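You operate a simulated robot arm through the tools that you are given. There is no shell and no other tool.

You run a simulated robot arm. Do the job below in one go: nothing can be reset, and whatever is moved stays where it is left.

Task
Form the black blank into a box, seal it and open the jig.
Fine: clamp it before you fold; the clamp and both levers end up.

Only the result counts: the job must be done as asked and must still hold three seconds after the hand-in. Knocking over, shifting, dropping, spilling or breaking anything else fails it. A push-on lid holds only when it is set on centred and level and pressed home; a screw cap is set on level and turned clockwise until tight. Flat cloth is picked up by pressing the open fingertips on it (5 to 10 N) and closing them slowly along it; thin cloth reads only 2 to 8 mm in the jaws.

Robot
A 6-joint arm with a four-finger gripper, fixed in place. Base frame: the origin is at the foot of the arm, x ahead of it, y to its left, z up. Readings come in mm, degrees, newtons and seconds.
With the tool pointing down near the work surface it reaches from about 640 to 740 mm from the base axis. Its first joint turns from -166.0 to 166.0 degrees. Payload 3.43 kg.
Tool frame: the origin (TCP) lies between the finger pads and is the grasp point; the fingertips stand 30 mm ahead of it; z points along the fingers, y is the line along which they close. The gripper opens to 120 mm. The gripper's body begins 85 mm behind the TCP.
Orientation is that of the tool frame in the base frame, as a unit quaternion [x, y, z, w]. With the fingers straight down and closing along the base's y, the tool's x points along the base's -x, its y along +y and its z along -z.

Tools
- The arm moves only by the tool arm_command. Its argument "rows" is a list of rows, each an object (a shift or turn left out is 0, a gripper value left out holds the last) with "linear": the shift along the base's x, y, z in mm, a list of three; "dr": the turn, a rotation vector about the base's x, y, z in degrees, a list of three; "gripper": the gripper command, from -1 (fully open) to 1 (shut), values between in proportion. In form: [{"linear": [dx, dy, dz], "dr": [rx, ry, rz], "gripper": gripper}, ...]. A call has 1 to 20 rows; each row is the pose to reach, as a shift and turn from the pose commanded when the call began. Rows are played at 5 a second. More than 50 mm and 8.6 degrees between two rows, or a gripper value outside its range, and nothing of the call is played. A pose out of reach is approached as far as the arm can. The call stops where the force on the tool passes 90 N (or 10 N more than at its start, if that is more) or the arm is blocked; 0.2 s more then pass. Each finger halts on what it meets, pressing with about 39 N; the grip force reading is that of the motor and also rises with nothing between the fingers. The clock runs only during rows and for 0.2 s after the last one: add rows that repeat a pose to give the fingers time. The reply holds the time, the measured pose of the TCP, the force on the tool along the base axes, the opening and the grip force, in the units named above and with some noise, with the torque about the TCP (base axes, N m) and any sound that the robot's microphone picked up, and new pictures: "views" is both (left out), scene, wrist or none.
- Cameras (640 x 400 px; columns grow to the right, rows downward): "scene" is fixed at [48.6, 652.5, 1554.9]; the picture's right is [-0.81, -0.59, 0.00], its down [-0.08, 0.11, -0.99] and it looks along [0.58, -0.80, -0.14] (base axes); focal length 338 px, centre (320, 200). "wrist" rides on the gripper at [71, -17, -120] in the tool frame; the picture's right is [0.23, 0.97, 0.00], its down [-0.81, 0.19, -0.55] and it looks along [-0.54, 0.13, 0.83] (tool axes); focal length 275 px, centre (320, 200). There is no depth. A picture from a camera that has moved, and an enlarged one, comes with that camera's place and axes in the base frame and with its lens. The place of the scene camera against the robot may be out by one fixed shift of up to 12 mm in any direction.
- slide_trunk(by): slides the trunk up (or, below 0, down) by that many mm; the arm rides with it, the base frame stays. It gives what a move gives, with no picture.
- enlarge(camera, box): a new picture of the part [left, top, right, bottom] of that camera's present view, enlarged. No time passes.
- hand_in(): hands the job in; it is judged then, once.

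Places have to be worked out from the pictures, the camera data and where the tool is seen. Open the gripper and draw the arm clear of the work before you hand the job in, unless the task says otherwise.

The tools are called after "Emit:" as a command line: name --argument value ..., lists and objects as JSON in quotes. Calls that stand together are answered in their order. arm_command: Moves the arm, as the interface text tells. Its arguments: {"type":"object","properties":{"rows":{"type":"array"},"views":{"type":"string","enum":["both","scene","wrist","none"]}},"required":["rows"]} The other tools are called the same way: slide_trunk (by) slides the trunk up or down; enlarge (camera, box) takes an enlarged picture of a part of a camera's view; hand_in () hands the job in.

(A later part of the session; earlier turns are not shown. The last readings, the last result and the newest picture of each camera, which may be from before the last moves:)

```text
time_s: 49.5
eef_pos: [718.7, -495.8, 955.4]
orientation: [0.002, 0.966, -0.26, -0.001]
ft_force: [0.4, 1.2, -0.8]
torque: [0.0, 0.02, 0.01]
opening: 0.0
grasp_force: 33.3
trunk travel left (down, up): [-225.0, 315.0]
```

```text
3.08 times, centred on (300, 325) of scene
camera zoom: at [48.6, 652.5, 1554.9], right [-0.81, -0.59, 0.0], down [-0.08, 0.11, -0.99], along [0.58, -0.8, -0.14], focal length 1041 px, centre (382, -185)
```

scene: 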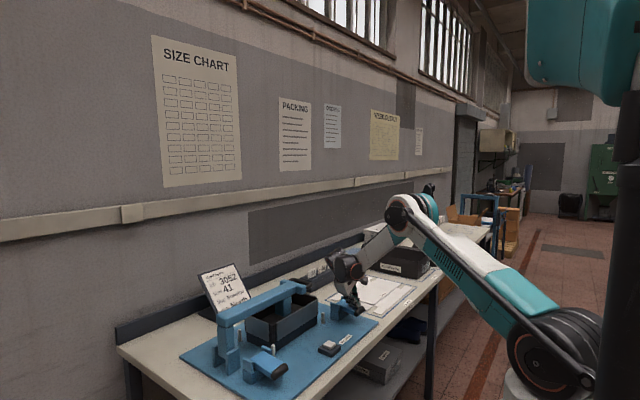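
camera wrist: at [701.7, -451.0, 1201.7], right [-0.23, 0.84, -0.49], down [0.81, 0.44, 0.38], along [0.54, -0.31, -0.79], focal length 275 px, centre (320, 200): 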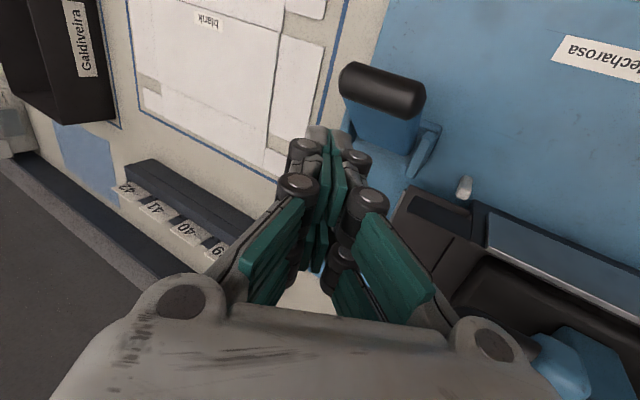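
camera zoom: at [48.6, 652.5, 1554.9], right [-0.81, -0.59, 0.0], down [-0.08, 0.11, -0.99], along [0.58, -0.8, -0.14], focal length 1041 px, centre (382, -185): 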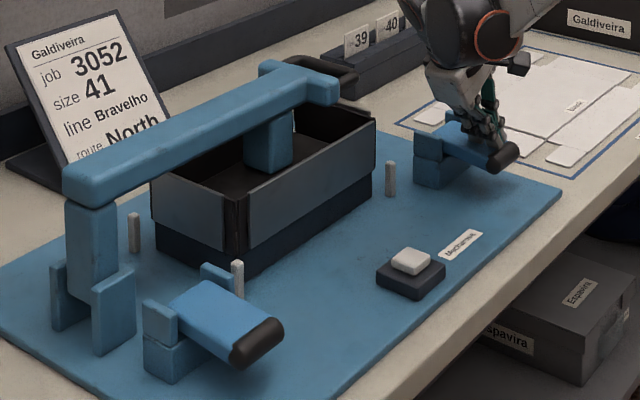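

The box is fully formed with both levers down. Next I go to the seal button, which I place at about (681,-270,890), and hover above it with the tool upright.

Emit:
arm_command --rows '[{"linear": [2, 0, 10]}, {"linear": [2, 0, 50]}, {"linear": [2, 0, 95]}, {"linear": [-10, 35, 110], "dr": [7.5, 0, 0]}, {"linear": [-20, 80, 110], "dr": [15, 0, 0]}, {"linear": [-30, 125, 110], "dr": [22.5, 0, 0]}, {"linear": [-36, 170, 105], "dr": [30, 0, 0]}, {"linear": [-38, 210, 85], "dr": [30, 0, 0]}, {"linear": [-38, 226, 50], "dr": [30, 0, 0]}, {"linear": [-38, 226, 15], "dr": [30, 0, 0]}, {"linear": [-38, 226, 15], "dr": [30, 0, 0]}]'

Emit:
enlarge --camera "scene" --box '[220, 260, 380, 390]'

Emit:
enlarge --camera "wrist" --box '[220, 60, 460, 240]'

```text
time_s: 51.9
eef_pos: [681.4, -269.9, 970.4]
orientation: [0.002, 1.0, 0.0, -0.001]
ft_force: [-0.2, -0.8, 0.0]
torque: [0.01, 0.01, -0.01]
opening: 0.2
grasp_force: 33.1
trunk travel left (down, up): [-225.0, 315.0]
camera wrist: at [611.4, -287.0, 1090.0], right [-0.23, 0.97, 0.0], down [0.81, 0.19, 0.55], along [0.54, 0.13, -0.83], focal length 275 px, centre (320, 200)
```

scene: 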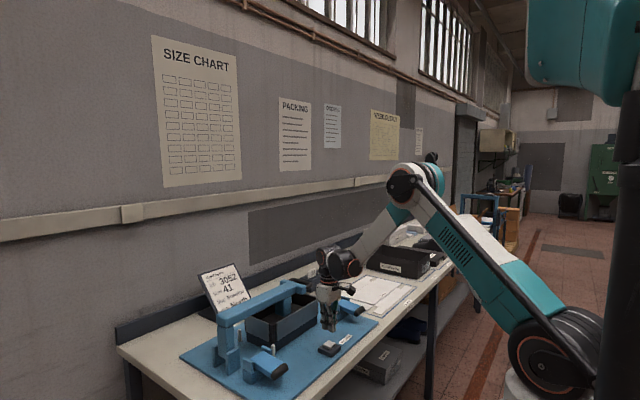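
wrist: 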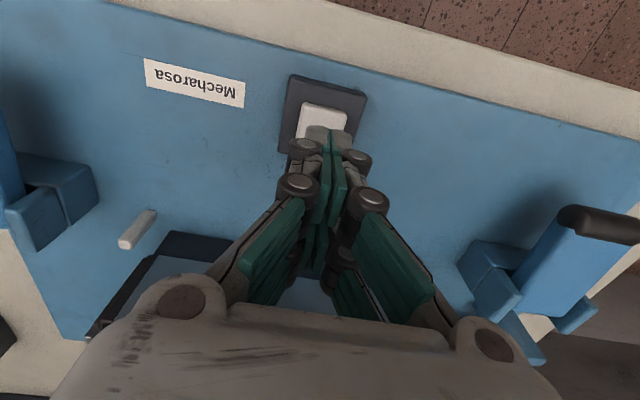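

```text
3.08 times, centred on (300, 325) of scene
camera zoom: at [48.6, 652.5, 1554.9], right [-0.81, -0.59, 0.0], down [-0.08, 0.11, -0.99], along [0.58, -0.8, -0.14], focal length 1041 px, centre (382, -185)
```

zoom: 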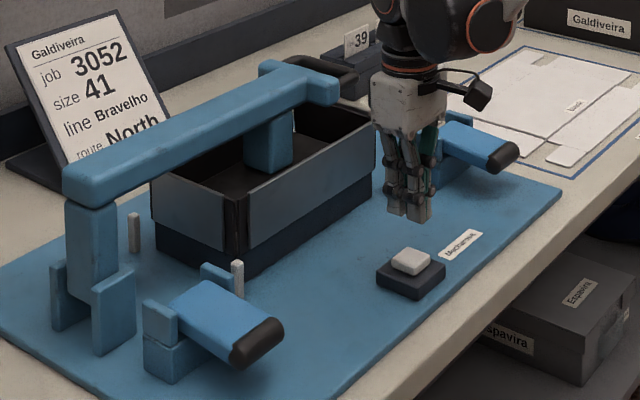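

```text
2.22 times, centred on (340, 150) of wrist
camera zoom: at [611.4, -287.0, 1090.0], right [-0.23, 0.97, 0.0], down [0.81, 0.19, 0.55], along [0.54, 0.13, -0.83], focal length 612 px, centre (276, 311)
```

zoom: 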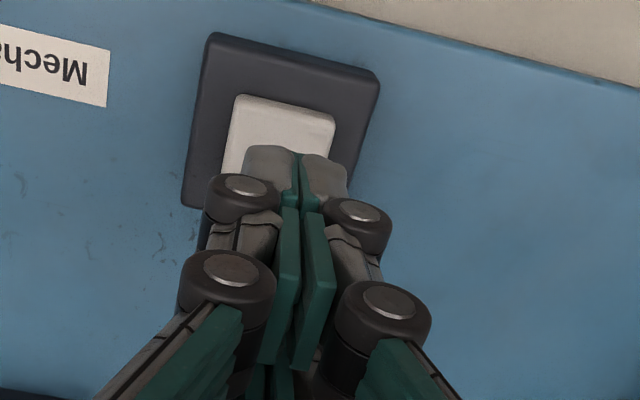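

The fingertips are right over the button. I press down slowly in small steps.

Emit:
arm_command --rows '[{"linear": [-2, -1, -25]}, {"linear": [-3, -1, -40]}, {"linear": [-3, -1, -46]}, {"linear": [-3, -1, -50]}, {"linear": [-3, -1, -53]}, {"linear": [-3, -1, -56]}]' --views "none"

```text
time_s: 53.3
eef_pos: [677.7, -272.5, 914.1]
orientation: [0.001, 1.0, -0.001, -0.001]
ft_force: [0.7, -0.4, 3.6]
torque: [-0.02, -0.05, -0.02]
opening: 5.9
grasp_force: 33.7
trunk travel left (down, up): [-225.0, 315.0]
heard: click
```

A click was heard at the button. I press 2 mm further and hold for a few seconds so the seal can complete.

Emit:
arm_command --rows '[{"linear": [0, 0, -1]}, {"linear": [0, 0, -2]}, {"linear": [0, 0, -2]}, {"linear": [0, 0, -2]}, {"linear": [0, 0, -2]}, {"linear": [0, 0, -2]}, {"linear": [0, 0, -2]}, {"linear": [0, 0, -2]}, {"linear": [0, 0, -2]}, {"linear": [0, 0, -2]}, {"linear": [0, 0, -2]}, {"linear": [0, 0, -2]}, {"linear": [0, 0, -2]}, {"linear": [0, 0, -2]}, {"linear": [0, 0, -2]}]'

Emit:
enlarge --camera "scene" --box '[220, 260, 380, 390]'

```text
time_s: 56.5
eef_pos: [678.2, -270.2, 912.7]
orientation: [0.001, 1.0, 0.0, 0.0]
ft_force: [0.9, -2.1, 9.6]
torque: [-0.04, -0.05, 0.01]
opening: 6.0
grasp_force: 33.4
trunk travel left (down, up): [-225.0, 315.0]
camera wrist: at [606.6, -288.4, 1033.4], right [-0.23, 0.97, 0.0], down [0.81, 0.19, 0.55], along [0.54, 0.13, -0.83], focal length 275 px, centre (320, 200)
```

scene: 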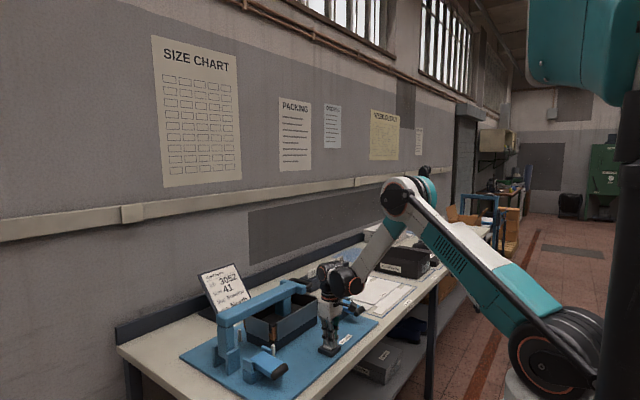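
wrist: 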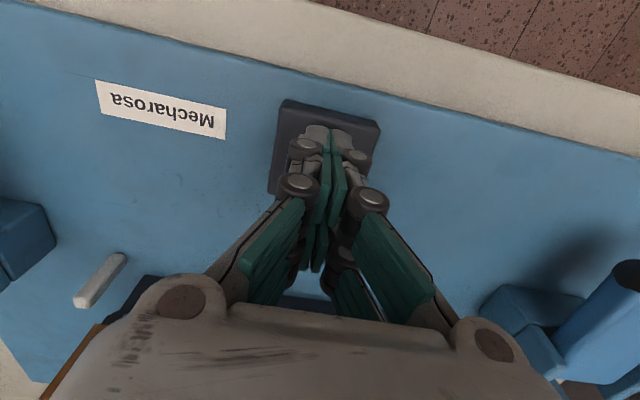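

```text
3.08 times, centred on (300, 325) of scene
camera zoom: at [48.6, 652.5, 1554.9], right [-0.81, -0.59, 0.0], down [-0.08, 0.11, -0.99], along [0.58, -0.8, -0.14], focal length 1041 px, centre (382, -185)
```

zoom: 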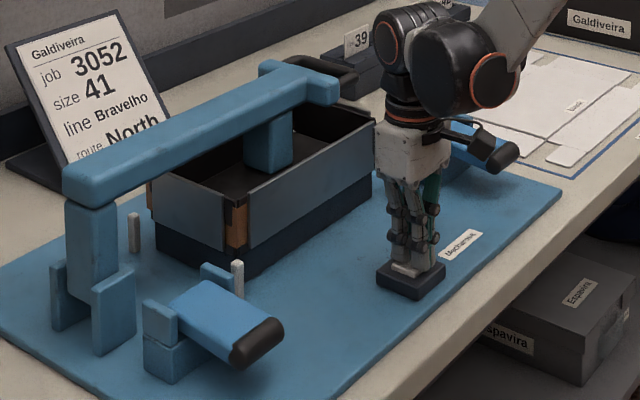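

Brown tape now shows at the box corner, so it is sealed. I lift off the button and move over to view the near lever in its down position, with the gripper open.

Emit:
arm_command --rows '[{"linear": [0, 0, 20]}, {"linear": [0, 0, 60]}, {"linear": [0, 0, 100]}, {"linear": [-15, 40, 120]}, {"linear": [-30, 85, 130]}, {"linear": [-40, 130, 135], "gripper": -1}, {"linear": [-40, 175, 135], "gripper": -1}, {"linear": [-40, 215, 135], "gripper": -1}, {"linear": [-40, 239, 135], "gripper": -1}, {"linear": [-40, 239, 135], "gripper": -1}]'

Emit:
enlarge --camera "scene" --box '[220, 260, 380, 390]'

Emit:
enlarge --camera "wrist" --box '[220, 60, 460, 240]'

```text
time_s: 58.7
eef_pos: [636.2, -33.1, 1047.8]
orientation: [0.0, 1.0, 0.0, -0.001]
ft_force: [0.2, 0.0, 0.4]
torque: [0.0, 0.02, -0.01]
opening: 120.0
grasp_force: 0.0
trunk travel left (down, up): [-225.0, 315.0]
camera wrist: at [566.3, -50.2, 1168.5], right [-0.23, 0.97, 0.0], down [0.81, 0.19, 0.55], along [0.54, 0.13, -0.83], focal length 275 px, centre (320, 200)
```

scene: 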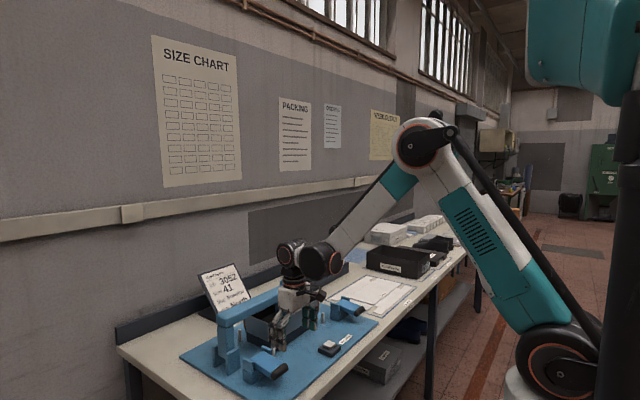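
wrist: 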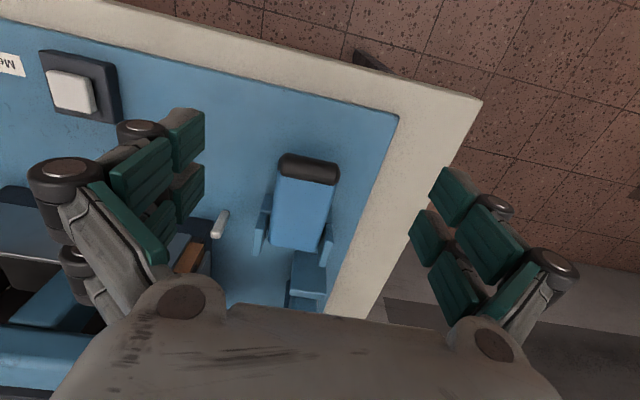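

```text
3.08 times, centred on (300, 325) of scene
camera zoom: at [48.6, 652.5, 1554.9], right [-0.81, -0.59, 0.0], down [-0.08, 0.11, -0.99], along [0.58, -0.8, -0.14], focal length 1041 px, centre (382, -185)
```

zoom: 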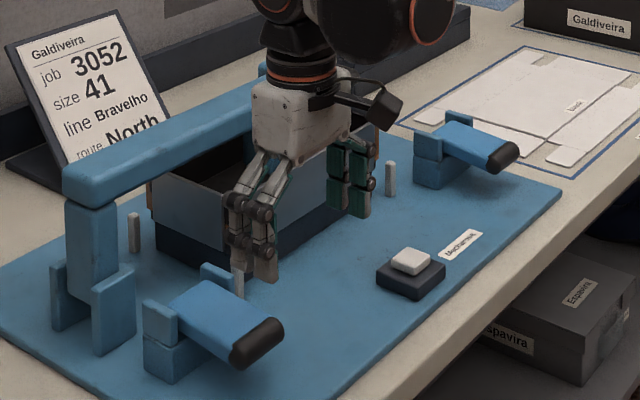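

```text
2.22 times, centred on (340, 150) of wrist
camera zoom: at [566.3, -50.2, 1168.5], right [-0.23, 0.97, 0.0], down [0.81, 0.19, 0.55], along [0.54, 0.13, -0.83], focal length 612 px, centre (276, 311)
```

zoom: 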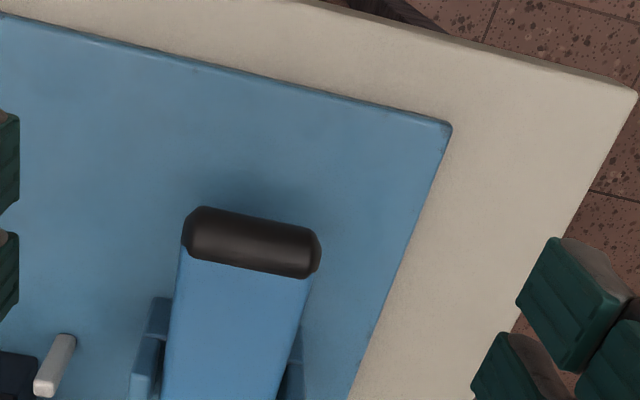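

The near lever's grip lies at about (701,-31,906) with length ~67 mm along y. I'll come down with fingers straddling its two ends and grip it lengthwise, so it can turn about its own axis.

Emit:
arm_command --rows '[{"linear": [30, 2, -20], "gripper": -1}, {"linear": [64, 2, -45], "gripper": -1}, {"linear": [64, 2, -85], "gripper": -1}, {"linear": [64, 2, -120], "gripper": -1}, {"linear": [64, 2, -136], "gripper": -1}, {"linear": [64, 2, -136], "gripper": -1}]'

Emit:
enlarge --camera "scene" --box '[220, 260, 380, 390]'

Emit:
enlarge --camera "wrist" --box '[180, 60, 480, 260]'

```text
time_s: 60.1
eef_pos: [700.2, -28.9, 910.2]
orientation: [0.0, 1.0, -0.001, -0.001]
ft_force: [-0.9, -0.6, 0.5]
torque: [0.03, -0.02, 0.02]
opening: 120.3
grasp_force: 0.1
trunk travel left (down, up): [-225.0, 315.0]
camera wrist: at [628.7, -47.4, 1030.8], right [-0.23, 0.97, 0.0], down [0.81, 0.19, 0.55], along [0.54, 0.13, -0.83], focal length 275 px, centre (320, 200)
```

scene: 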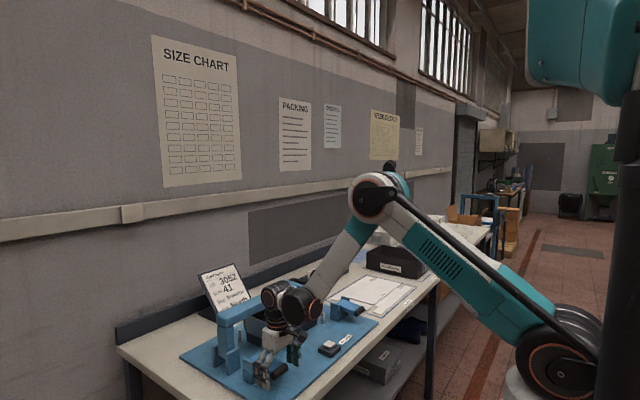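
wrist: 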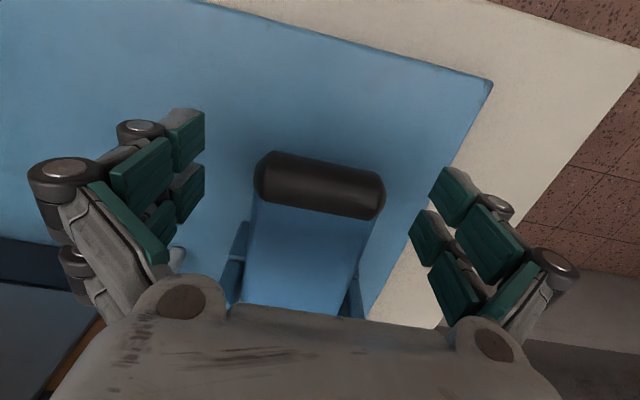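

```text
3.08 times, centred on (300, 325) of scene
camera zoom: at [48.6, 652.5, 1554.9], right [-0.81, -0.59, 0.0], down [-0.08, 0.11, -0.99], along [0.58, -0.8, -0.14], focal length 1041 px, centre (382, -185)
```

zoom: 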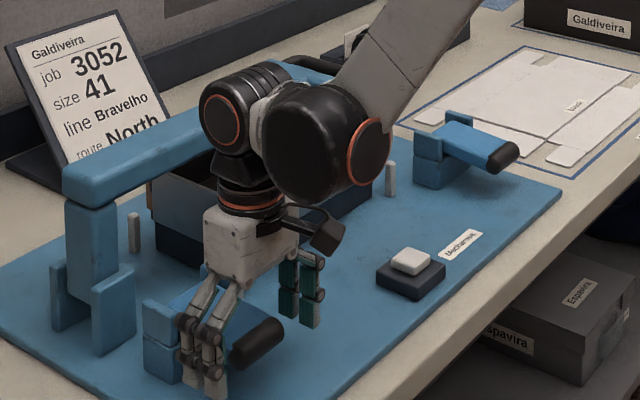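

```text
2.00 times, centred on (330, 160) of wrist
camera zoom: at [628.7, -47.4, 1030.8], right [-0.23, 0.97, 0.0], down [0.81, 0.19, 0.55], along [0.54, 0.13, -0.83], focal length 551 px, centre (300, 280)
```

zoom: 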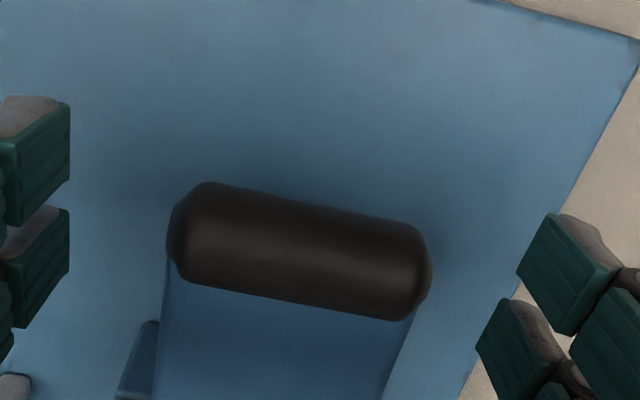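

The bar is centred between the fingers. I close on its ends.

Emit:
arm_command --rows '[{"linear": [0, -1, -2], "gripper": -0.5}, {"linear": [0, -1, -2], "gripper": 0}, {"linear": [0, -1, -2], "gripper": 0.5}, {"linear": [0, -1, -2], "gripper": 1}, {"linear": [0, -1, -2], "gripper": 1}]' --views "wrist"

```text
time_s: 61.3
eef_pos: [701.6, -30.0, 909.2]
orientation: [0.001, 1.0, -0.001, -0.001]
ft_force: [-0.6, 5.3, -0.1]
torque: [0.27, 0.01, 0.18]
opening: 62.5
grasp_force: 45.7
trunk travel left (down, up): [-225.0, 315.0]
camera wrist: at [629.5, -47.7, 1029.7], right [-0.23, 0.97, 0.0], down [0.81, 0.19, 0.55], along [0.54, 0.13, -0.83], focal length 275 px, centre (320, 200)
```

wrist: 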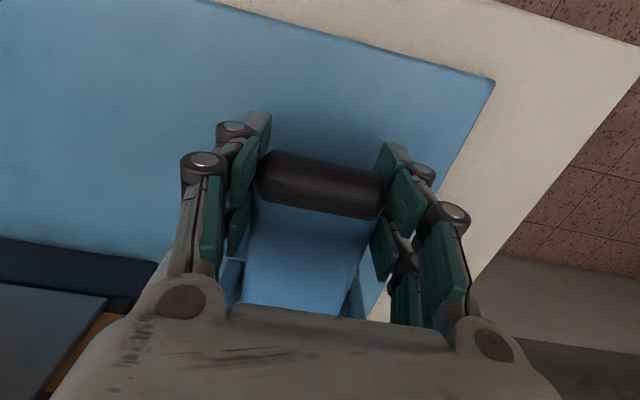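

Gripped at 62.5 mm. I lift along the reverse arc, checking force midway.

Emit:
arm_command --rows '[{"linear": [-0.8, 0, 8]}, {"linear": [-1.1, 0, 15.6]}, {"linear": [-0.8, 0, 23]}, {"linear": [0, 0, 30.5]}]' --views "none"

```text
time_s: 62.3
eef_pos: [702.2, -29.5, 941.0]
orientation: [0.001, 1.0, -0.001, -0.001]
ft_force: [-11.0, 7.6, -12.6]
torque: [0.06, 1.26, 0.13]
opening: 62.6
grasp_force: 45.0
trunk travel left (down, up): [-225.0, 315.0]
```

Emit:
arm_command --rows '[{"linear": [1, 0, 7]}, {"linear": [3, 0, 14.5]}, {"linear": [5, 0, 21.5]}, {"linear": [8.2, 0, 28.5]}, {"linear": [11.5, 0, 35]}, {"linear": [15.2, 0, 41.8]}]' --views "scene"

Emit:
enlarge --camera "scene" --box '[220, 260, 380, 390]'

```text
time_s: 63.7
eef_pos: [718.6, -29.7, 980.7]
orientation: [0.001, 1.0, -0.001, -0.001]
ft_force: [4.6, 10.9, -24.5]
torque: [0.11, 1.53, 0.17]
opening: 62.8
grasp_force: 45.7
trunk travel left (down, up): [-225.0, 315.0]
```

scene: 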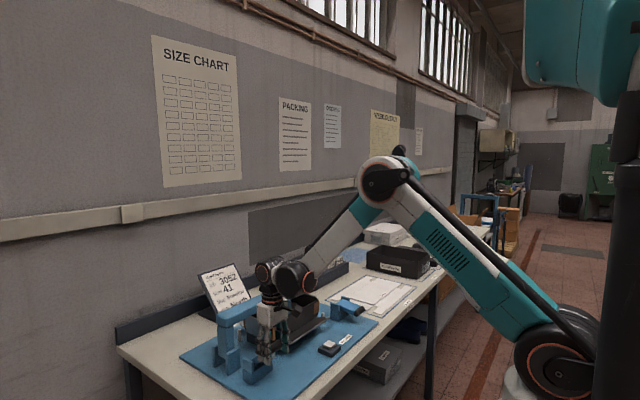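

```text
3.08 times, centred on (300, 325) of scene
camera zoom: at [48.6, 652.5, 1554.9], right [-0.81, -0.59, 0.0], down [-0.08, 0.11, -0.99], along [0.58, -0.8, -0.14], focal length 1041 px, centre (382, -185)
```

zoom: 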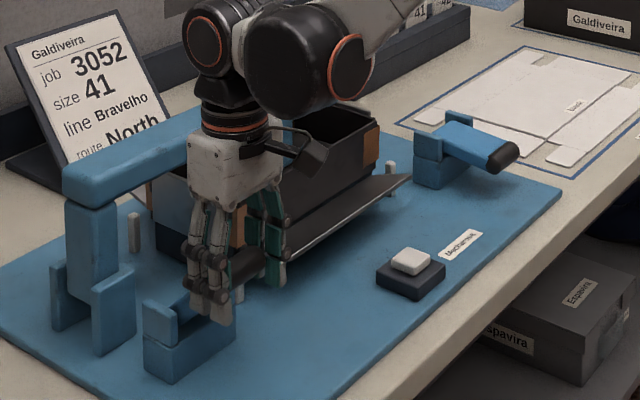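

The box stays formed while the plate lowers. I finish lifting the lever to its original angle and slightly beyond until it meets its stop.

Emit:
arm_command --rows '[{"linear": [4.5, 0, 6]}, {"linear": [9, 0, 12]}, {"linear": [12.5, 0, 16]}, {"linear": [16, 0, 20]}, {"linear": [19, 0, 22.5]}]' --views "scene"

Emit:
enlarge --camera "scene" --box '[220, 260, 380, 390]'

```text
time_s: 64.9
eef_pos: [735.8, -30.9, 1003.5]
orientation: [0.001, 1.0, -0.001, -0.003]
ft_force: [-25.3, 12.2, -48.7]
torque: [0.09, 0.58, 0.13]
opening: 63.1
grasp_force: 45.3
trunk travel left (down, up): [-225.0, 315.0]
```

scene: 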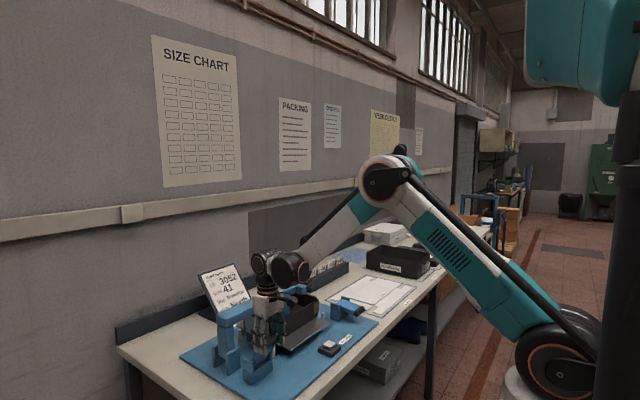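

```text
3.08 times, centred on (300, 325) of scene
camera zoom: at [48.6, 652.5, 1554.9], right [-0.81, -0.59, 0.0], down [-0.08, 0.11, -0.99], along [0.58, -0.8, -0.14], focal length 1041 px, centre (382, -185)
```

zoom: 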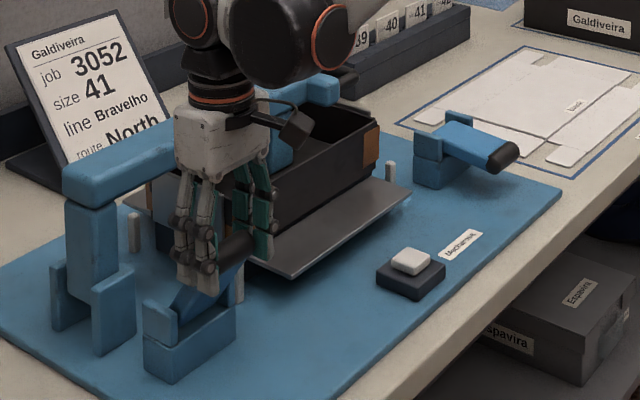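

The lever is at its upper stop (~50 N). I open the fingers and rise clear.

Emit:
arm_command --rows '[{"linear": [-2, 0, -3], "gripper": 0.2}, {"linear": [-2, 0, -3], "gripper": -0.5}, {"linear": [-2, 0, -3], "gripper": -1}, {"linear": [-2, 0, 30], "gripper": -1}, {"linear": [-2, 0, 70], "gripper": -1}, {"linear": [-30, -10, 110], "gripper": -1}, {"linear": [-70, -20, 130], "gripper": -1}, {"linear": [-95, -50, 150], "gripper": -1}]'

Emit:
enlarge --camera "scene" --box '[220, 260, 380, 390]'

```text
time_s: 66.7
eef_pos: [642.7, -83.1, 1155.1]
orientation: [0.001, 1.0, 0.0, -0.001]
ft_force: [0.4, -0.4, 0.6]
torque: [0.0, -0.01, 0.0]
opening: 120.0
grasp_force: 0.0
trunk travel left (down, up): [-225.0, 315.0]
camera wrist: at [570.8, -100.5, 1276.6], right [-0.23, 0.97, 0.0], down [0.81, 0.19, 0.55], along [0.54, 0.13, -0.83], focal length 275 px, centre (320, 200)
```

scene: 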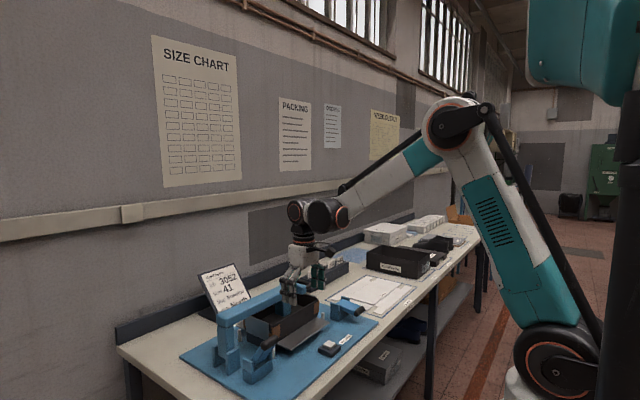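
wrist: 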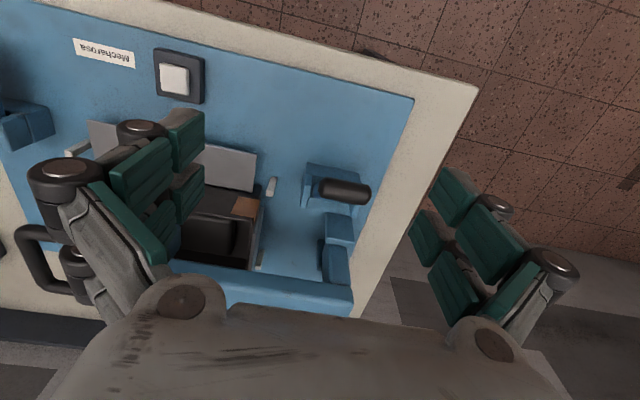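

```text
3.08 times, centred on (300, 325) of scene
camera zoom: at [48.6, 652.5, 1554.9], right [-0.81, -0.59, 0.0], down [-0.08, 0.11, -0.99], along [0.58, -0.8, -0.14], focal length 1041 px, centre (382, -185)
```

zoom: 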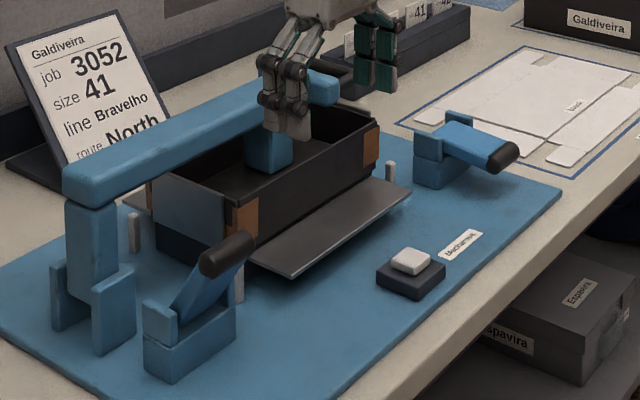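

The near lever stays up. Now I travel to the far lever, with the tool vertical and fingers open, to hover over its lowered grip at about (701,-508,906).

Emit:
arm_command --rows '[{"linear": [0, -48, 0]}, {"linear": [0, -96, 0]}, {"linear": [0, -144, 0]}, {"linear": [0, -192, 0]}, {"linear": [0, -240, 0]}, {"linear": [0, -288, 0]}, {"linear": [0, -336, -10]}, {"linear": [5, -380, -25]}, {"linear": [20, -415, -50]}, {"linear": [40, -425, -90]}, {"linear": [58, -425, -130]}, {"linear": [58, -425, -150]}, {"linear": [58, -425, -150]}]'

Emit:
enlarge --camera "scene" --box '[220, 260, 380, 390]'

Emit:
enlarge --camera "wrist" --box '[180, 60, 480, 260]'

```text
time_s: 69.5
eef_pos: [698.7, -504.1, 1006.3]
orientation: [0.001, 1.0, -0.001, -0.001]
ft_force: [-0.7, -1.0, 0.2]
torque: [0.01, -0.04, -0.04]
opening: 119.9
grasp_force: 0.0
trunk travel left (down, up): [-225.0, 315.0]
camera wrist: at [627.9, -521.9, 1125.7], right [-0.23, 0.97, 0.0], down [0.81, 0.19, 0.55], along [0.54, 0.13, -0.83], focal length 275 px, centre (320, 200)
```

scene: 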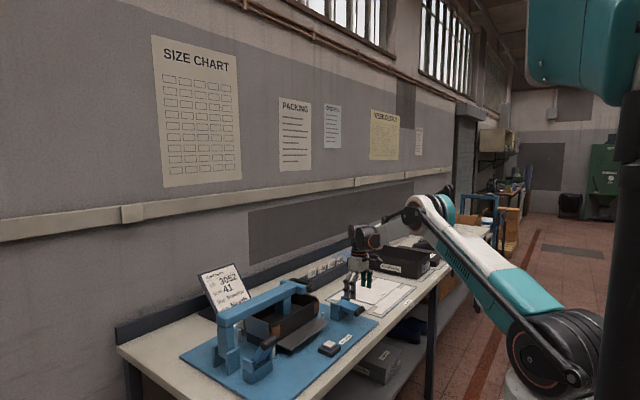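
wrist: 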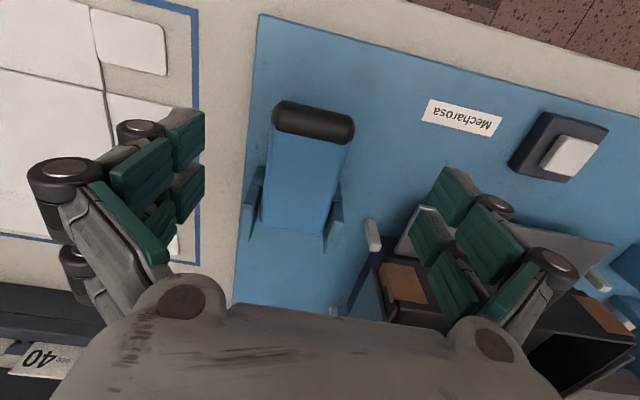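

```text
3.08 times, centred on (300, 325) of scene
camera zoom: at [48.6, 652.5, 1554.9], right [-0.81, -0.59, 0.0], down [-0.08, 0.11, -0.99], along [0.58, -0.8, -0.14], focal length 1041 px, centre (382, -185)
```

zoom: 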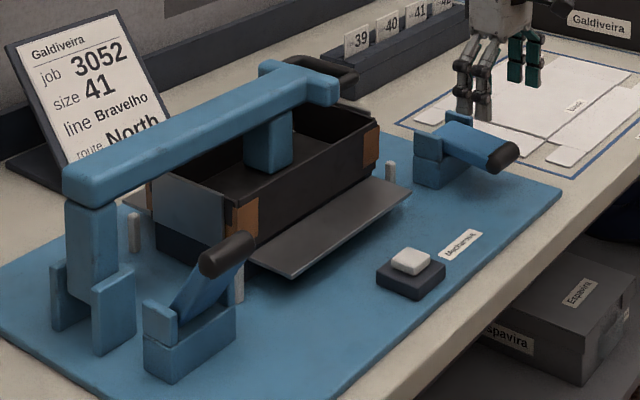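

```text
2.00 times, centred on (330, 160) of wrist
camera zoom: at [627.9, -521.9, 1125.7], right [-0.23, 0.97, 0.0], down [0.81, 0.19, 0.55], along [0.54, 0.13, -0.83], focal length 551 px, centre (300, 280)
```

zoom: 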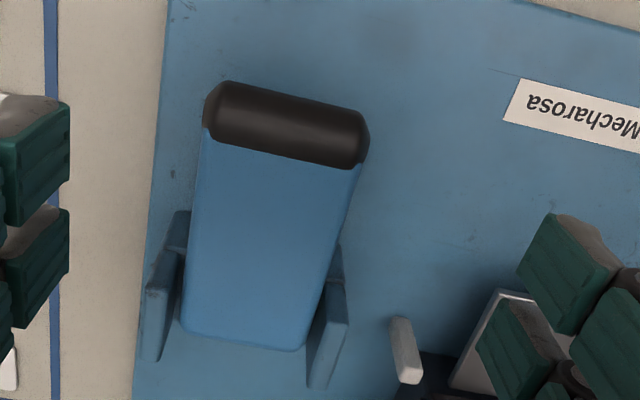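

The far grip is at (699,-510,906). I descend to straddle its ends and close.

Emit:
arm_command --rows '[{"linear": [1, -6.5, -40], "gripper": -1}, {"linear": [1, -6.5, -75], "gripper": -1}, {"linear": [2, -6.5, -96], "gripper": -1}, {"linear": [2, -6.5, -96], "gripper": -0.4}, {"linear": [2, -6.5, -96], "gripper": 0.2}, {"linear": [2, -6.5, -96], "gripper": 1}, {"linear": [2, -6.5, -96], "gripper": 1}, {"linear": [2, -6.5, -96], "gripper": 1}]'

```text
time_s: 71.3
eef_pos: [701.4, -511.8, 909.0]
orientation: [0.0, 1.0, 0.0, 0.0]
ft_force: [-7.2, 17.5, -6.9]
torque: [0.3, 0.49, 0.22]
opening: 62.2
grasp_force: 45.0
trunk travel left (down, up): [-225.0, 315.0]
camera wrist: at [629.7, -527.9, 1030.0], right [-0.23, 0.97, 0.0], down [0.81, 0.19, 0.55], along [0.54, 0.13, -0.83], focal length 275 px, centre (320, 200)
```

scene: 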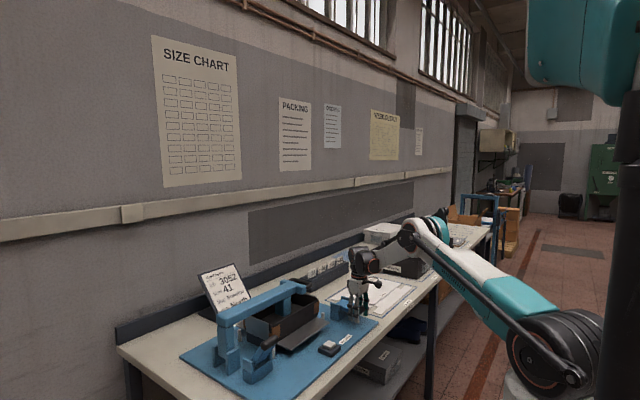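
wrist: 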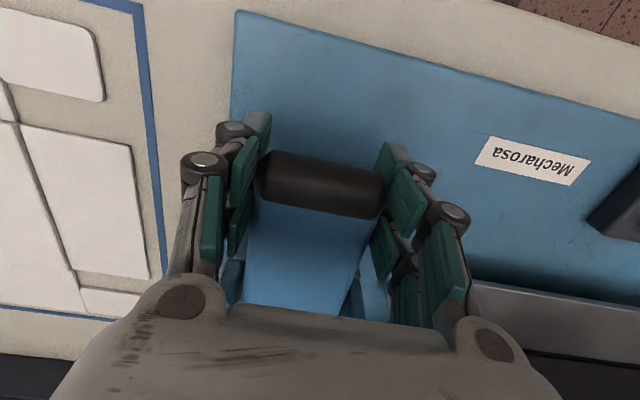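

Gripped at 62 mm. I lift it along the same arc.

Emit:
arm_command --rows '[{"linear": [-0.8, 1, 8]}, {"linear": [-1.1, 1, 15.6]}, {"linear": [-0.8, 1, 23]}, {"linear": [0, 1, 30.5]}, {"linear": [1, 1, 37.5]}, {"linear": [3, 1, 45]}, {"linear": [5, 1, 52]}, {"linear": [8.2, 1, 59]}, {"linear": [11.5, 1, 65.5]}, {"linear": [15.2, 1, 72.3]}]' --views "none"

```text
time_s: 73.5
eef_pos: [717.8, -511.6, 978.1]
orientation: [0.0, 1.0, -0.001, -0.001]
ft_force: [3.3, 26.9, -25.6]
torque: [0.11, 1.58, 0.26]
opening: 62.8
grasp_force: 45.1
trunk travel left (down, up): [-225.0, 315.0]
```

Emit:
arm_command --rows '[{"linear": [4.5, 2, 6]}, {"linear": [9, 3, 12]}, {"linear": [12.5, 3, 16]}, {"linear": [16, 3, 20]}, {"linear": [19, 3, 22.5]}]' --views "scene"

Emit:
enlarge --camera "scene" --box '[220, 260, 380, 390]'

```text
time_s: 74.7
eef_pos: [734.3, -509.6, 1002.0]
orientation: [0.002, 1.0, 0.0, -0.003]
ft_force: [-18.1, 20.7, -48.2]
torque: [0.08, 0.34, 0.1]
opening: 63.1
grasp_force: 45.1
trunk travel left (down, up): [-225.0, 315.0]
```

scene: 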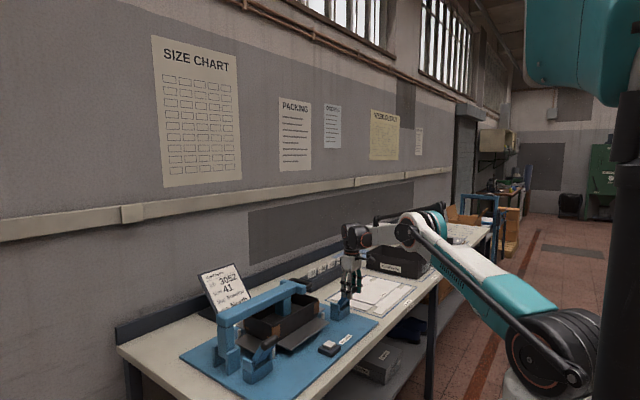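

```text
3.08 times, centred on (300, 325) of scene
camera zoom: at [48.6, 652.5, 1554.9], right [-0.81, -0.59, 0.0], down [-0.08, 0.11, -0.99], along [0.58, -0.8, -0.14], focal length 1041 px, centre (382, -185)
```

zoom: 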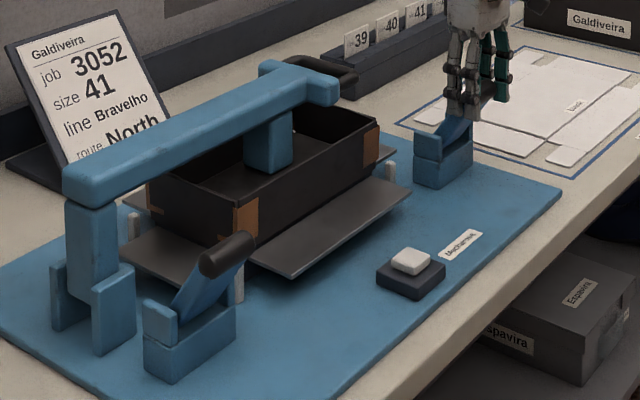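

Both levers are up and the box stands sealed. I release the far lever, rise, and tilt the tool back to the pose that suited the clamp handle.

Emit:
arm_command --rows '[{"linear": [-2, 0, -3], "gripper": 0.2}, {"linear": [-2, 0, -3], "gripper": -0.5}, {"linear": [-2, 0, -3], "gripper": -1}, {"linear": [-2, 0, 30], "gripper": -1}, {"linear": [-2, 0, 70], "gripper": -1}, {"linear": [-10, 5, 115], "gripper": -1}, {"linear": [-10, 20, 150], "dr": [2.9, -6.5, -0.9], "gripper": -0.5}, {"linear": [-5, 45, 170], "dr": [5.8, -13.1, -1.8], "gripper": 0}, {"linear": [10, 75, 180], "dr": [8.7, -19.6, -2.7], "gripper": 0.3}, {"linear": [35, 100, 180], "dr": [11.6, -26.2, -3.6], "gripper": 0.4}, {"linear": [60, 115, 180], "dr": [14.5, -32.7, -4.5], "gripper": 0.4}, {"linear": [60, 115, 180], "dr": [14.5, -32.7, -4.5], "gripper": 0.4}]'

Emit:
enlarge --camera "scene" --box '[220, 260, 380, 390]'

Emit:
enlarge --camera "wrist" --box '[180, 20, 480, 220]'

```text
time_s: 77.3
eef_pos: [796.6, -394.1, 1184.2]
orientation: [0.04, 0.951, 0.125, 0.28]
ft_force: [1.1, 0.7, -0.1]
torque: [0.03, -0.03, 0.01]
opening: 35.8
grasp_force: 0.0
trunk travel left (down, up): [-225.0, 315.0]
camera wrist: at [670.6, -426.9, 1241.0], right [-0.19, 0.97, 0.13], down [0.38, -0.05, 0.92], along [0.91, 0.22, -0.36], focal length 275 px, centre (320, 200)
```

scene: 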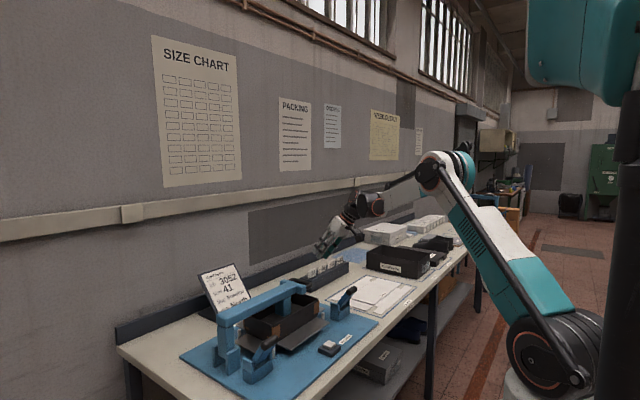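
wrist: 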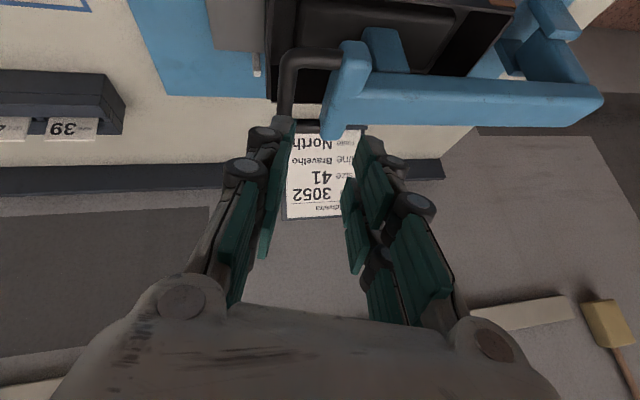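

```text
3.08 times, centred on (300, 325) of scene
camera zoom: at [48.6, 652.5, 1554.9], right [-0.81, -0.59, 0.0], down [-0.08, 0.11, -0.99], along [0.58, -0.8, -0.14], focal length 1041 px, centre (382, -185)
```

zoom: 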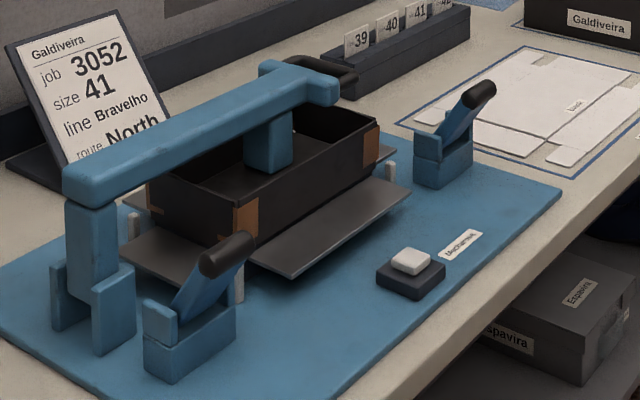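

```text
2.00 times, centred on (330, 120) of wrist
camera zoom: at [670.6, -426.9, 1241.0], right [-0.19, 0.97, 0.13], down [0.38, -0.05, 0.92], along [0.91, 0.22, -0.36], focal length 551 px, centre (300, 360)
```

zoom: 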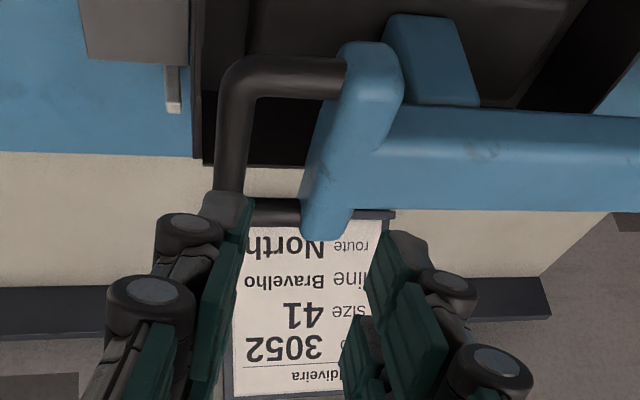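

The handle bar is at about y=-391, z≈1023, x≈860–930. I move over it and descend vertically with the fingers 36 mm apart.

Emit:
arm_command --rows '[{"linear": [40, -1, -10], "gripper": 0.35}, {"linear": [83, -2, -35], "gripper": 0.35}, {"linear": [83, -2, -75], "gripper": 0.35}, {"linear": [83, -2, -110], "gripper": 0.35}, {"linear": [83, -2, -128], "gripper": 0.35}, {"linear": [83, -2, -141], "gripper": 0.35}]'

```text
time_s: 78.7
eef_pos: [878.1, -396.2, 1043.0]
orientation: [0.04, 0.951, 0.124, 0.28]
ft_force: [-1.1, 0.0, -0.1]
torque: [0.01, -0.03, 0.05]
opening: 39.0
grasp_force: 0.0
trunk travel left (down, up): [-225.0, 315.0]
camera wrist: at [752.5, -428.9, 1099.0], right [-0.19, 0.97, 0.13], down [0.38, -0.05, 0.92], along [0.9, 0.22, -0.36], focal length 275 px, centre (320, 200)
```

scene: 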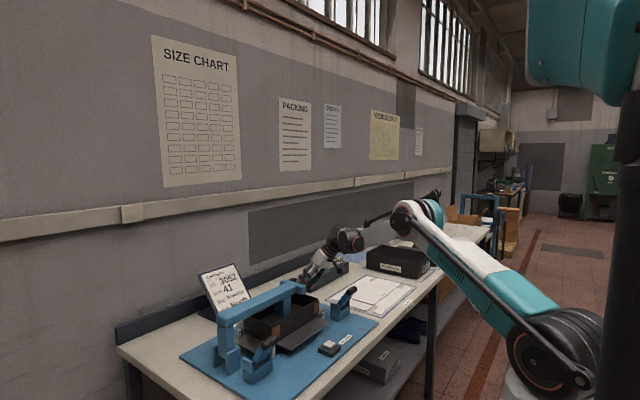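
wrist: 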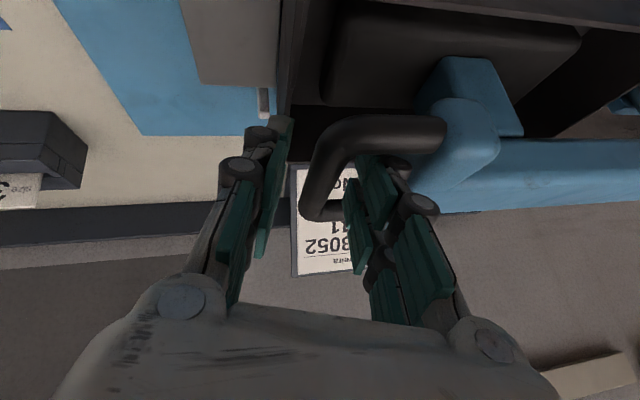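

One finger is inside the loop and the other outside. I close on the bar.

Emit:
arm_command --rows '[{"gripper": 0.6}, {"gripper": 0.8}, {"gripper": 1}, {"gripper": 1}]' --views "wrist"

```text
time_s: 79.7
eef_pos: [878.5, -393.2, 1044.8]
orientation: [0.038, 0.951, 0.125, 0.28]
ft_force: [6.2, 14.7, 2.2]
torque: [0.33, -0.33, 0.38]
opening: 18.0
grasp_force: 44.9
trunk travel left (down, up): [-225.0, 315.0]
camera wrist: at [753.8, -426.2, 1099.4], right [-0.19, 0.97, 0.13], down [0.38, -0.05, 0.92], along [0.9, 0.23, -0.36], focal length 275 px, centre (320, 200)
```

wrist: 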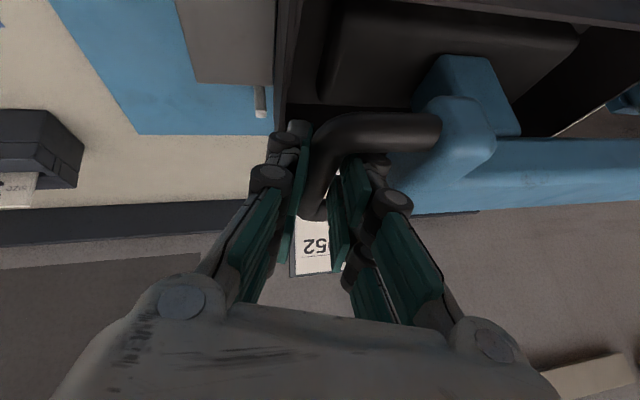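

Gripped (18 mm). I refit the hinge to (y 12, z 902) with radius 418 and lift along that arc with the tool orientation fixed, in stages.

Emit:
arm_command --rows '[{"linear": [0, 5.8, 17]}, {"linear": [0, 12.1, 34.4]}, {"linear": [0, 19.3, 51.2]}, {"linear": [0, 27.3, 67.6]}]' --views "scene"

Emit:
enlarge --camera "scene" --box '[190, 240, 390, 390]'

```text
time_s: 80.7
eef_pos: [879.1, -368.6, 1108.9]
orientation: [0.04, 0.951, 0.124, 0.279]
ft_force: [5.4, 6.1, -8.0]
torque: [-0.31, -0.2, 1.25]
opening: 17.8
grasp_force: 45.2
trunk travel left (down, up): [-225.0, 315.0]
```

scene: 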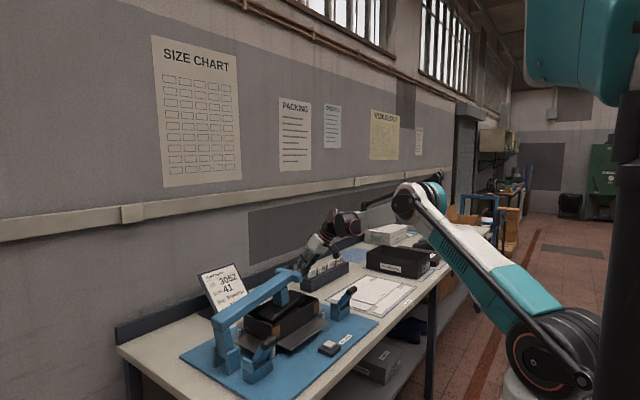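

```text
2.67 times, centred on (290, 315) of scene
camera zoom: at [48.6, 652.5, 1554.9], right [-0.81, -0.59, 0.0], down [-0.08, 0.11, -0.99], along [0.58, -0.8, -0.14], focal length 902 px, centre (400, -107)
```

zoom: 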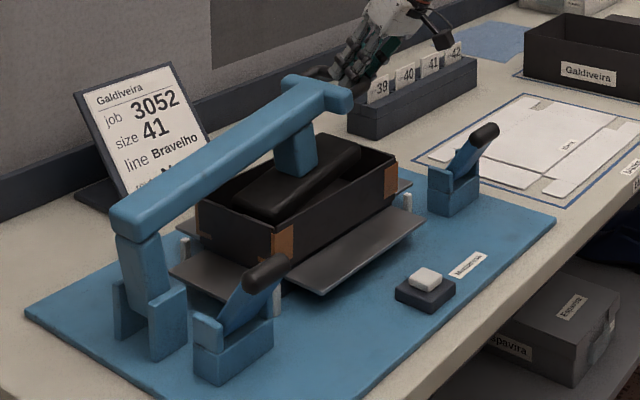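

Smooth, with low forces, and the box stays in place. I continue.

Emit:
arm_command --rows '[{"linear": [0, 8.6, 16]}, {"linear": [0, 17.9, 31.7]}, {"linear": [0, 27.9, 47]}, {"linear": [0, 38.6, 61.8]}, {"linear": [0, 49.9, 76.1]}, {"linear": [0, 61.8, 89.9]}]' --views "scene"

Emit:
enlarge --camera "scene" --box '[190, 240, 390, 390]'

```text
time_s: 82.1
eef_pos: [879.5, -311.5, 1200.6]
orientation: [0.04, 0.95, 0.125, 0.282]
ft_force: [17.7, -31.5, 21.3]
torque: [-0.58, -0.91, 0.49]
opening: 18.1
grasp_force: 44.6
trunk travel left (down, up): [-225.0, 315.0]
```

scene: 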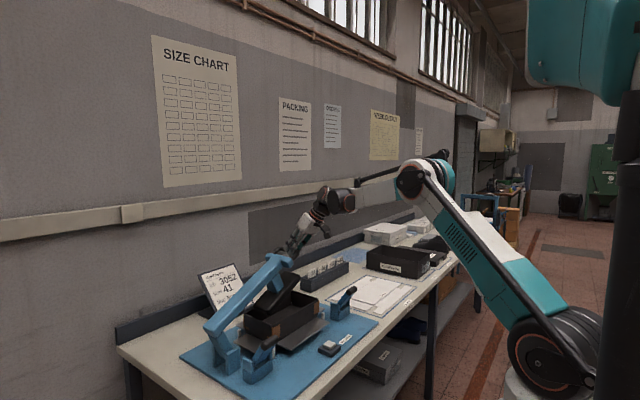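

```text
2.67 times, centred on (290, 315) of scene
camera zoom: at [48.6, 652.5, 1554.9], right [-0.81, -0.59, 0.0], down [-0.08, 0.11, -0.99], along [0.58, -0.8, -0.14], focal length 902 px, centre (400, -107)
```

zoom: 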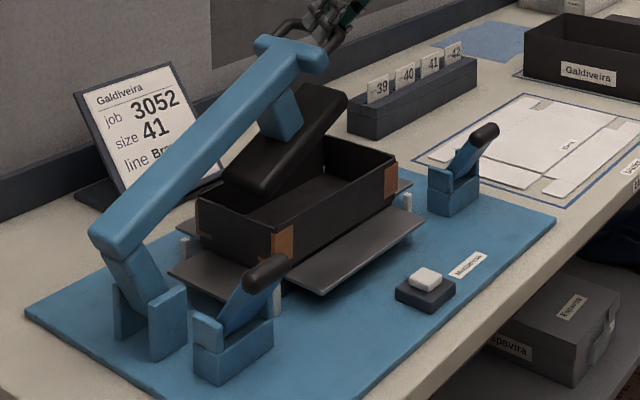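

There's ~38 N outward radial load; I correct the radius by ~4.5 mm and continue.

Emit:
arm_command --rows '[{"linear": [0, -3.3, 3]}, {"linear": [0, 9.2, 16.3]}, {"linear": [0, 22.2, 29]}, {"linear": [0, 35.8, 41.1]}, {"linear": [0, 50, 52.7]}]' --views "none"

```text
time_s: 83.3
eef_pos: [879.4, -257.7, 1253.6]
orientation: [0.04, 0.951, 0.125, 0.279]
ft_force: [-10.4, -7.8, 4.1]
torque: [-0.36, -0.39, 0.43]
opening: 17.8
grasp_force: 45.1
trunk travel left (down, up): [-225.0, 315.0]
```

Emit:
arm_command --rows '[{"linear": [0, 14.6, 10.9]}, {"linear": [0, 29.6, 21.2]}, {"linear": [0, 45.2, 30.8]}, {"linear": [0, 61.1, 39.7]}]' --views "scene"

```text
time_s: 84.3
eef_pos: [878.8, -195.0, 1293.7]
orientation: [0.039, 0.951, 0.124, 0.281]
ft_force: [-5.4, -10.7, 11.9]
torque: [-0.22, -0.71, 0.38]
opening: 17.4
grasp_force: 44.7
trunk travel left (down, up): [-225.0, 315.0]
```

scene: 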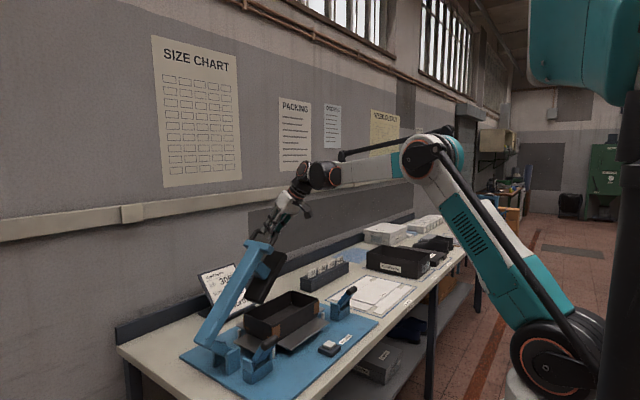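

Emit:
arm_command --rows '[{"linear": [0, 16.3, 9]}, {"linear": [0, 32.9, 17]}, {"linear": [0, 49.8, 24]}, {"linear": [0, 67, 30]}, {"linear": [0, 84.5, 35.3]}, {"linear": [0, 102.2, 39.7]}]' --views "none"

```text
time_s: 85.7
eef_pos: [878.4, -93.0, 1331.4]
orientation: [0.04, 0.951, 0.125, 0.28]
ft_force: [-4.2, -1.1, -0.3]
torque: [-0.15, -0.28, 0.28]
opening: 17.3
grasp_force: 45.3
trunk travel left (down, up): [-225.0, 315.0]
```

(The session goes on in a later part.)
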